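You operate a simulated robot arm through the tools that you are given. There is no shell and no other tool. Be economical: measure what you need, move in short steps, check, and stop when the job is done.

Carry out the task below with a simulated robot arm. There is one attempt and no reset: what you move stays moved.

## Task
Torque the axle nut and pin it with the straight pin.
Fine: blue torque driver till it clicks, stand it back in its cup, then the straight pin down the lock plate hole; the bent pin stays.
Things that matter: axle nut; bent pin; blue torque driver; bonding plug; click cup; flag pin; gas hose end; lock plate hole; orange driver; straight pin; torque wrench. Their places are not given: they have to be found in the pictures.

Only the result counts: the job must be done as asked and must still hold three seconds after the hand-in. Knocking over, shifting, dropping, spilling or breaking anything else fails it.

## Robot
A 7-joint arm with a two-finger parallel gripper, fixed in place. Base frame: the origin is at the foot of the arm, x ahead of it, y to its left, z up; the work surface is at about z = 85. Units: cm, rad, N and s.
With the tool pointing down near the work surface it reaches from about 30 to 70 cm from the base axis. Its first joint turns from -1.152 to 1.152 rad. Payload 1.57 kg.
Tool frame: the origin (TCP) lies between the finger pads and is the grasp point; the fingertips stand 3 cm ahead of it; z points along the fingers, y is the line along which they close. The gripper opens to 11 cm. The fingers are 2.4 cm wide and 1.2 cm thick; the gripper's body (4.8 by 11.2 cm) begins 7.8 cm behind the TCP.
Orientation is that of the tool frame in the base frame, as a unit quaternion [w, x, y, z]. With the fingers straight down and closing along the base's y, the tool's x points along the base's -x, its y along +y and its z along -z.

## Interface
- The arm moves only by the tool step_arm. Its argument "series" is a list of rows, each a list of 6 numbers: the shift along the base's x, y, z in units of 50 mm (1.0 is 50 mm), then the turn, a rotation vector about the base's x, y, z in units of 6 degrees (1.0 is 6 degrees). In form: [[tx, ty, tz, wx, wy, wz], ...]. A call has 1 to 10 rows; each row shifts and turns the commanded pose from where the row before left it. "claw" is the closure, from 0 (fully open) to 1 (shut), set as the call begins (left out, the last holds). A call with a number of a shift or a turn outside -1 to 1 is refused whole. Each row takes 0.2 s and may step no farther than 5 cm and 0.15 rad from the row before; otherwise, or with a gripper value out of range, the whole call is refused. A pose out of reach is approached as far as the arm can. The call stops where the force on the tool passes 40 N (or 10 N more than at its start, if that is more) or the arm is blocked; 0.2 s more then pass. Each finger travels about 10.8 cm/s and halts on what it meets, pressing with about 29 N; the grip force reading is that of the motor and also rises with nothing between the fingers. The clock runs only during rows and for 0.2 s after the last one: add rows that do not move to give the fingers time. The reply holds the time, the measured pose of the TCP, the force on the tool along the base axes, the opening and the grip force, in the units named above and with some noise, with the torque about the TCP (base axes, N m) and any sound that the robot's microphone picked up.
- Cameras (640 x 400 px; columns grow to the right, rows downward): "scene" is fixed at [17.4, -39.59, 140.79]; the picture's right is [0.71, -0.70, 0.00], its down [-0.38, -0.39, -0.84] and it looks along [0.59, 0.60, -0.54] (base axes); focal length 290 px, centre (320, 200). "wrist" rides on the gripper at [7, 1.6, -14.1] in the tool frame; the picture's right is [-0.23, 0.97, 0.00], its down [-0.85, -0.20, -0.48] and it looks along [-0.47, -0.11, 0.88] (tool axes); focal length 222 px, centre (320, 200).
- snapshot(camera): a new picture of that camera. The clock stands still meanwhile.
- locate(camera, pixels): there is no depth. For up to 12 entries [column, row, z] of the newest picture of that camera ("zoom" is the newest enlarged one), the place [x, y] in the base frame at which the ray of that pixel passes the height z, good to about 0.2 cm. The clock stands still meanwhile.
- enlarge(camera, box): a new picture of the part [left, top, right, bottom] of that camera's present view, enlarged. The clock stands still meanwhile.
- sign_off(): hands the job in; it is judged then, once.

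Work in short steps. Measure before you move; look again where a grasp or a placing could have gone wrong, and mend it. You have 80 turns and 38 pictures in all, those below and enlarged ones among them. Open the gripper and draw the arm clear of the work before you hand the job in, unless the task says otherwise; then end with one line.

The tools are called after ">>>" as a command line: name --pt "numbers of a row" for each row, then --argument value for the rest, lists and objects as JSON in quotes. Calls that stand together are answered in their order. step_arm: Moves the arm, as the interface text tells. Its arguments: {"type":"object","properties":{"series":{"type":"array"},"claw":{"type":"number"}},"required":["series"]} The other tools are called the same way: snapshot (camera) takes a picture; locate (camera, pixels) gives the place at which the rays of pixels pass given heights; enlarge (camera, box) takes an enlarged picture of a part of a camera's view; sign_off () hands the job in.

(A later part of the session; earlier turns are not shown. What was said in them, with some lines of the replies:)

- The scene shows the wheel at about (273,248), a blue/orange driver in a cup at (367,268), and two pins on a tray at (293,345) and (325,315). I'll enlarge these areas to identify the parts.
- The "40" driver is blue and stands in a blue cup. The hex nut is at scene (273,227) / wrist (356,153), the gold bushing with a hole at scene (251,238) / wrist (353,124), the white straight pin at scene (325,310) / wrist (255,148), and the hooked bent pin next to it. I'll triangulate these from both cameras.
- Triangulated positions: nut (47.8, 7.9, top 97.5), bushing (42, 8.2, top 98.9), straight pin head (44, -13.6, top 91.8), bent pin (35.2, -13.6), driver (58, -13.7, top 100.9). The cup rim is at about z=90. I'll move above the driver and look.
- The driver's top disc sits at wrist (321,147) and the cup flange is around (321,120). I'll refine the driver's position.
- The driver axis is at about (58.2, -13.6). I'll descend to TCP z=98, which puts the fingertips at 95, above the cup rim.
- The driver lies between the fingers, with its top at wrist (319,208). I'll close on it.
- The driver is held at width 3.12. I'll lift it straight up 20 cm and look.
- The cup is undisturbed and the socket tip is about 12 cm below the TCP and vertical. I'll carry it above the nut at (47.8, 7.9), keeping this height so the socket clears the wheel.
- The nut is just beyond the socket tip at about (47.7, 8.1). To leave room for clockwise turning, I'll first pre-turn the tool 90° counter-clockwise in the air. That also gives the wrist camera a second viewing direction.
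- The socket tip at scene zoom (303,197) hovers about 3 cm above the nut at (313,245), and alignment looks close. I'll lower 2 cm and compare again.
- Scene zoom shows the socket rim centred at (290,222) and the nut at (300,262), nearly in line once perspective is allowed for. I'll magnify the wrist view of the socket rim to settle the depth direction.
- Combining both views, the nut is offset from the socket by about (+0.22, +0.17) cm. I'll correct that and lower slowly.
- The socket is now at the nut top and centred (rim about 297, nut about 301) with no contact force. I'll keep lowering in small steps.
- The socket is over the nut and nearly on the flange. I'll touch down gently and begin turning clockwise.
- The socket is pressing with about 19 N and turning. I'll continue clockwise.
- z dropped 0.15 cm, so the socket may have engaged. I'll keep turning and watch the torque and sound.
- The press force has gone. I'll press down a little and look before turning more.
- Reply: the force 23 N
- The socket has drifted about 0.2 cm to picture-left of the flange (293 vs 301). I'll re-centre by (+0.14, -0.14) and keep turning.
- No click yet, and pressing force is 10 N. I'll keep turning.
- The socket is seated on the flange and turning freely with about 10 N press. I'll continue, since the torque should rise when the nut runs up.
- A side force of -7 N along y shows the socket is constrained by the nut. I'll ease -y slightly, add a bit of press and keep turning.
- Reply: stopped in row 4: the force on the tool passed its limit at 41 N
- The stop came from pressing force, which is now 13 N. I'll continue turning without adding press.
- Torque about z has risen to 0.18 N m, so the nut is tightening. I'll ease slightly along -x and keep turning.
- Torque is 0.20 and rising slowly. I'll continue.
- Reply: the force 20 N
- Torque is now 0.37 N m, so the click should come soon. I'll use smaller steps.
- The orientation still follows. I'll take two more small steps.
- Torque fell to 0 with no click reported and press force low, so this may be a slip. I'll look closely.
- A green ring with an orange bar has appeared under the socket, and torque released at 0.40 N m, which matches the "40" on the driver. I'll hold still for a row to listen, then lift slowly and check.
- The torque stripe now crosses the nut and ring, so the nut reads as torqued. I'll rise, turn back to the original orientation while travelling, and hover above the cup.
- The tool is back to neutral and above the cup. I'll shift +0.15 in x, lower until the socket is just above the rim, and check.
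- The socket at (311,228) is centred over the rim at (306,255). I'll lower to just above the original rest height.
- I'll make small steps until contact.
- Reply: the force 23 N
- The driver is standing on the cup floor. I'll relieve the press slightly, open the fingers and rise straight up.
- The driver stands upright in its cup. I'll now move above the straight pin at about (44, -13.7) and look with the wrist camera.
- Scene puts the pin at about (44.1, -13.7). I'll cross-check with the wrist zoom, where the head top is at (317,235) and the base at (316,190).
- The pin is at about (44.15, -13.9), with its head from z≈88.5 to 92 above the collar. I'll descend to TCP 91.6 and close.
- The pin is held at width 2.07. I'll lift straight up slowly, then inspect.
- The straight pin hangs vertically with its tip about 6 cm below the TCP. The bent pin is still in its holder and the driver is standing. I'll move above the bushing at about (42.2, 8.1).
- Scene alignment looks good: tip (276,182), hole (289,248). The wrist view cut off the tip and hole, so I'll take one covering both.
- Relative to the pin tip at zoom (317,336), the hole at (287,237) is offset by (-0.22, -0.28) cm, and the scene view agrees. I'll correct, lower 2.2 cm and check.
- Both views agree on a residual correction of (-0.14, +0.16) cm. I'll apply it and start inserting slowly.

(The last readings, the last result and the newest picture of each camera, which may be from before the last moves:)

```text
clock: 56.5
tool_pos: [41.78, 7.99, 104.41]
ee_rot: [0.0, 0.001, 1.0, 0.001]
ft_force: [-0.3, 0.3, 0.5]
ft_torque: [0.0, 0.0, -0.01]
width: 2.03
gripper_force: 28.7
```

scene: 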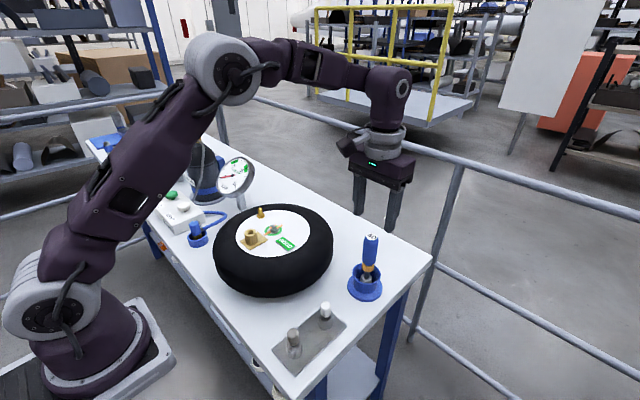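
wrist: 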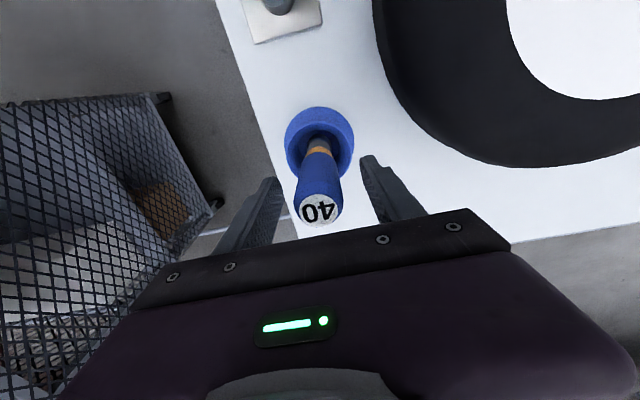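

No force with the tip at about the hole mouth. I'll continue down.

>>> step_arm --pt "0 0 -0.08 0 0 0" --pt "0 0 -0.08 0 0 0" --pt "0 0 -0.08 0 0 0" --pt "0 0 0 0 0 0"

```text
clock: 57.5
tool_pos: [41.84, 8.08, 103.13]
ee_rot: [0.001, 0.0, 1.0, 0.001]
ft_force: [-0.2, 1.4, 0.2]
ft_torque: [-0.01, -0.03, -0.01]
width: 2.05
gripper_force: 29.2
```

The tip is now about 1.5 cm into the hole with no resistance. I'll lower further in small steps until the head seats.

>>> step_arm --pt "0 0 -0.06 0 0 0" --pt "0 0 -0.06 0 0 0" --pt "0 0 -0.05 0 0 0" --pt "0 0 0 0 0 0"

>>> enlarge --camera "scene" --box '[234, 210, 274, 250]'

```text
clock: 58.5
tool_pos: [41.97, 8.06, 102.23]
ee_rot: [-0.001, 0.0, 1.0, 0.001]
ft_force: [-0.1, -0.3, -0.2]
ft_torque: [0.04, -0.02, 0.01]
width: 2.03
gripper_force: 28.5
```

```text
10.00 times, centred on (254, 230) of scene
```

zoom: 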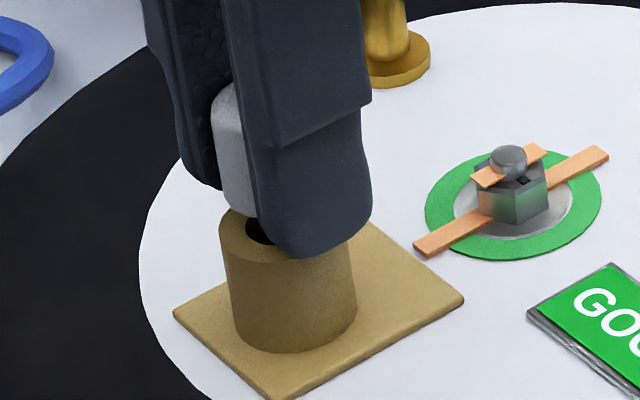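

The pin is entering, with the head about 0.5 cm above the bushing. I'll lower gently until contact.

>>> step_arm --pt "0 0 -0.05 0 0 0" --pt "0 0 -0.04 0 0 0" --pt "0 0 0 0 0 0"

```text
clock: 59.3
tool_pos: [41.95, 8.01, 101.99]
ee_rot: [0.001, 0.0, 1.0, 0.001]
ft_force: [-3.6, 0.3, 39.1]
ft_torque: [-0.48, 0.56, -0.19]
width: 2.05
gripper_force: 29.3
```

Contact at TCP 102. I'll relieve the press slightly, open gently, and let the pin settle.

>>> step_arm --pt "0 0 0.045 0 0 0" --pt "0 0 0 0 0 0"

>>> step_arm --pt "0 0 0 0 0 0" --pt "0 0 0 0 0 0" --pt "0 0 0 0 0 0" --pt "0 0 0.3 0 0 0" --pt "0 0 0.7 0 0 0" --pt "0 0 0.9 0 0 0" --pt "0 0 0 0 0 0" --claw 0.5

>>> enlarge --camera "scene" --box '[224, 200, 284, 250]'

```text
clock: 59.9
tool_pos: [41.92, 7.99, 102.02]
ee_rot: [-0.001, 0.0, 1.0, -0.001]
ft_force: [0.4, 0.6, -0.3]
ft_torque: [-0.02, 0.03, -0.02]
width: 2.03
gripper_force: 29.2
```

```text
clock: 61.5
tool_pos: [41.86, 8.04, 111.69]
ee_rot: [-0.001, 0.0, 1.0, 0.001]
ft_force: [0.8, 0.0, 0.4]
ft_torque: [0.01, -0.01, 0.01]
width: 5.49
gripper_force: 0.1
```

```text
8.00 times, centred on (254, 225) of scene
```

zoom: 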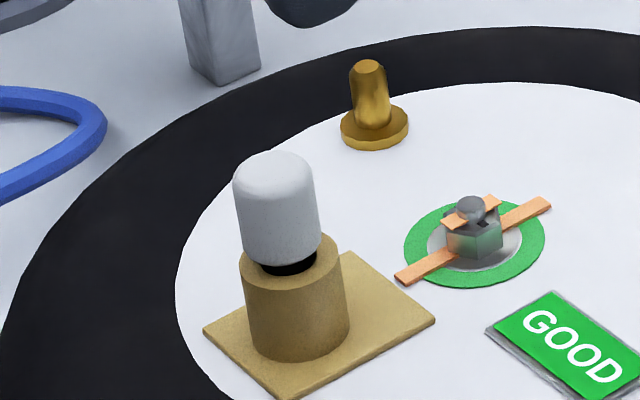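

The pin stands in the bushing with its head about on the bushing top and a thin dark gap, head top at about z=102.2. I'll close the fingers and press lightly on the head to confirm it is fully down.

>>> step_arm --pt "0 0 0 0 0 0" --pt "0 0 0 0 0 0" --pt "0 0 0 0 0 0" --pt "0 0 -0.5 0 0 0" --pt "0 0 -0.5 0 0 0" --pt "0 0 -0.1 0 0 0" --pt "0 0 0 0 0 0" --claw 1

>>> step_arm --pt "0 0 -0.03 0 0 0" --pt "0 0 -0.03 0 0 0" --pt "0 0 -0.03 0 0 0" --pt "0 0 0 0 0 0"

```text
clock: 63.1
tool_pos: [42.04, 8.06, 106.02]
ee_rot: [0.0, 0.0, 1.0, 0.002]
ft_force: [0.0, 0.5, -0.3]
ft_torque: [-0.02, 0.01, -0.04]
width: 0.01
gripper_force: 20.4
```

```text
clock: 64.1
tool_pos: [41.99, 7.96, 105.51]
ee_rot: [-0.001, 0.0, 1.0, 0.0]
ft_force: [-1.1, 0.0, -0.6]
ft_torque: [0.0, 0.01, 0.01]
width: 0.0
gripper_force: 21.1
```

No contact yet at fingertip z of about 102.5. I'll take a few more small steps.

>>> step_arm --pt "0 0 -0.03 0 0 0" --pt "0 0 -0.03 0 0 0" --pt "0 0 0 0 0 0"

```text
clock: 64.9
tool_pos: [41.95, 8.03, 105.12]
ee_rot: [0.0, 0.0, 1.0, 0.001]
ft_force: [0.1, 0.2, 0.6]
ft_torque: [0.01, -0.02, -0.01]
width: 0.01
gripper_force: 21.5
```

>>> step_arm --pt "0 0 -0.03 0 0 0" --pt "0 0 -0.02 0 0 0" --pt "0 0 0 0 0 0"

```text
clock: 65.7
tool_pos: [42.05, 8.06, 105.08]
ee_rot: [0.001, 0.0, 1.0, 0.001]
ft_force: [0.2, 0.7, 20.2]
ft_torque: [0.03, 0.05, -0.01]
width: 0.0
gripper_force: 21.4
```

Firm contact at head top z≈102.0 with no sinking, so the pin is bottomed. I'll rise, open and move clear, then use the last picture as a final check.

>>> step_arm --pt "0 0 0.3 0 0 0" --pt "0 0 0.9 0 0 0" --pt "0 0 0.9 0 0 0" --pt "0 0 0.9 0 0 0" --pt "0 0 0.9 0 0 0" --pt "-0.5 -0.5 0 0 0 0" --pt "0 0 0 0 0 0"

>>> step_arm --pt "0 0 0 0 0 0" --pt "0 0 0 0 0 0" --pt "0 0 0 0 0 0" --pt "0 0 0 0 0 0" --claw 0

>>> enlarge --camera "scene" --box '[210, 190, 410, 370]'

```text
clock: 67.3
tool_pos: [39.33, 5.33, 124.33]
ee_rot: [-0.001, 0.0, 1.0, 0.001]
ft_force: [-0.5, -0.3, -0.4]
ft_torque: [0.01, 0.0, -0.01]
width: 0.0
gripper_force: 21.3
```

```text
clock: 68.3
tool_pos: [39.38, 5.43, 124.46]
ee_rot: [0.0, -0.001, 1.0, 0.0]
ft_force: [-0.2, -0.4, -0.2]
ft_torque: [-0.04, 0.01, 0.01]
width: 11.02
gripper_force: 0.0
```

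```text
2.22 times, centred on (310, 280) of scene
```

zoom: 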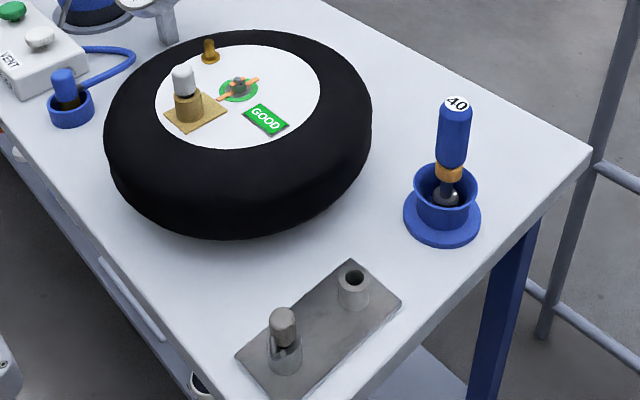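

The final picture shows the nut with its green ring and stripe, the pin upright in the bushing, the driver in its cup and the bent pin untouched. The arm is clear, so I'm handing in.

>>> sign_off

```text
The job is handed in.
```

I torqued the axle nut, stood the blue driver back in its cup and put the straight pin down the lock plate hole; the bent pin was not touched. The microphone never reported a click: I judged the nut done when torque let go at about 0.40 N m (matching the driver's "40") and the green ring and stripe appeared.
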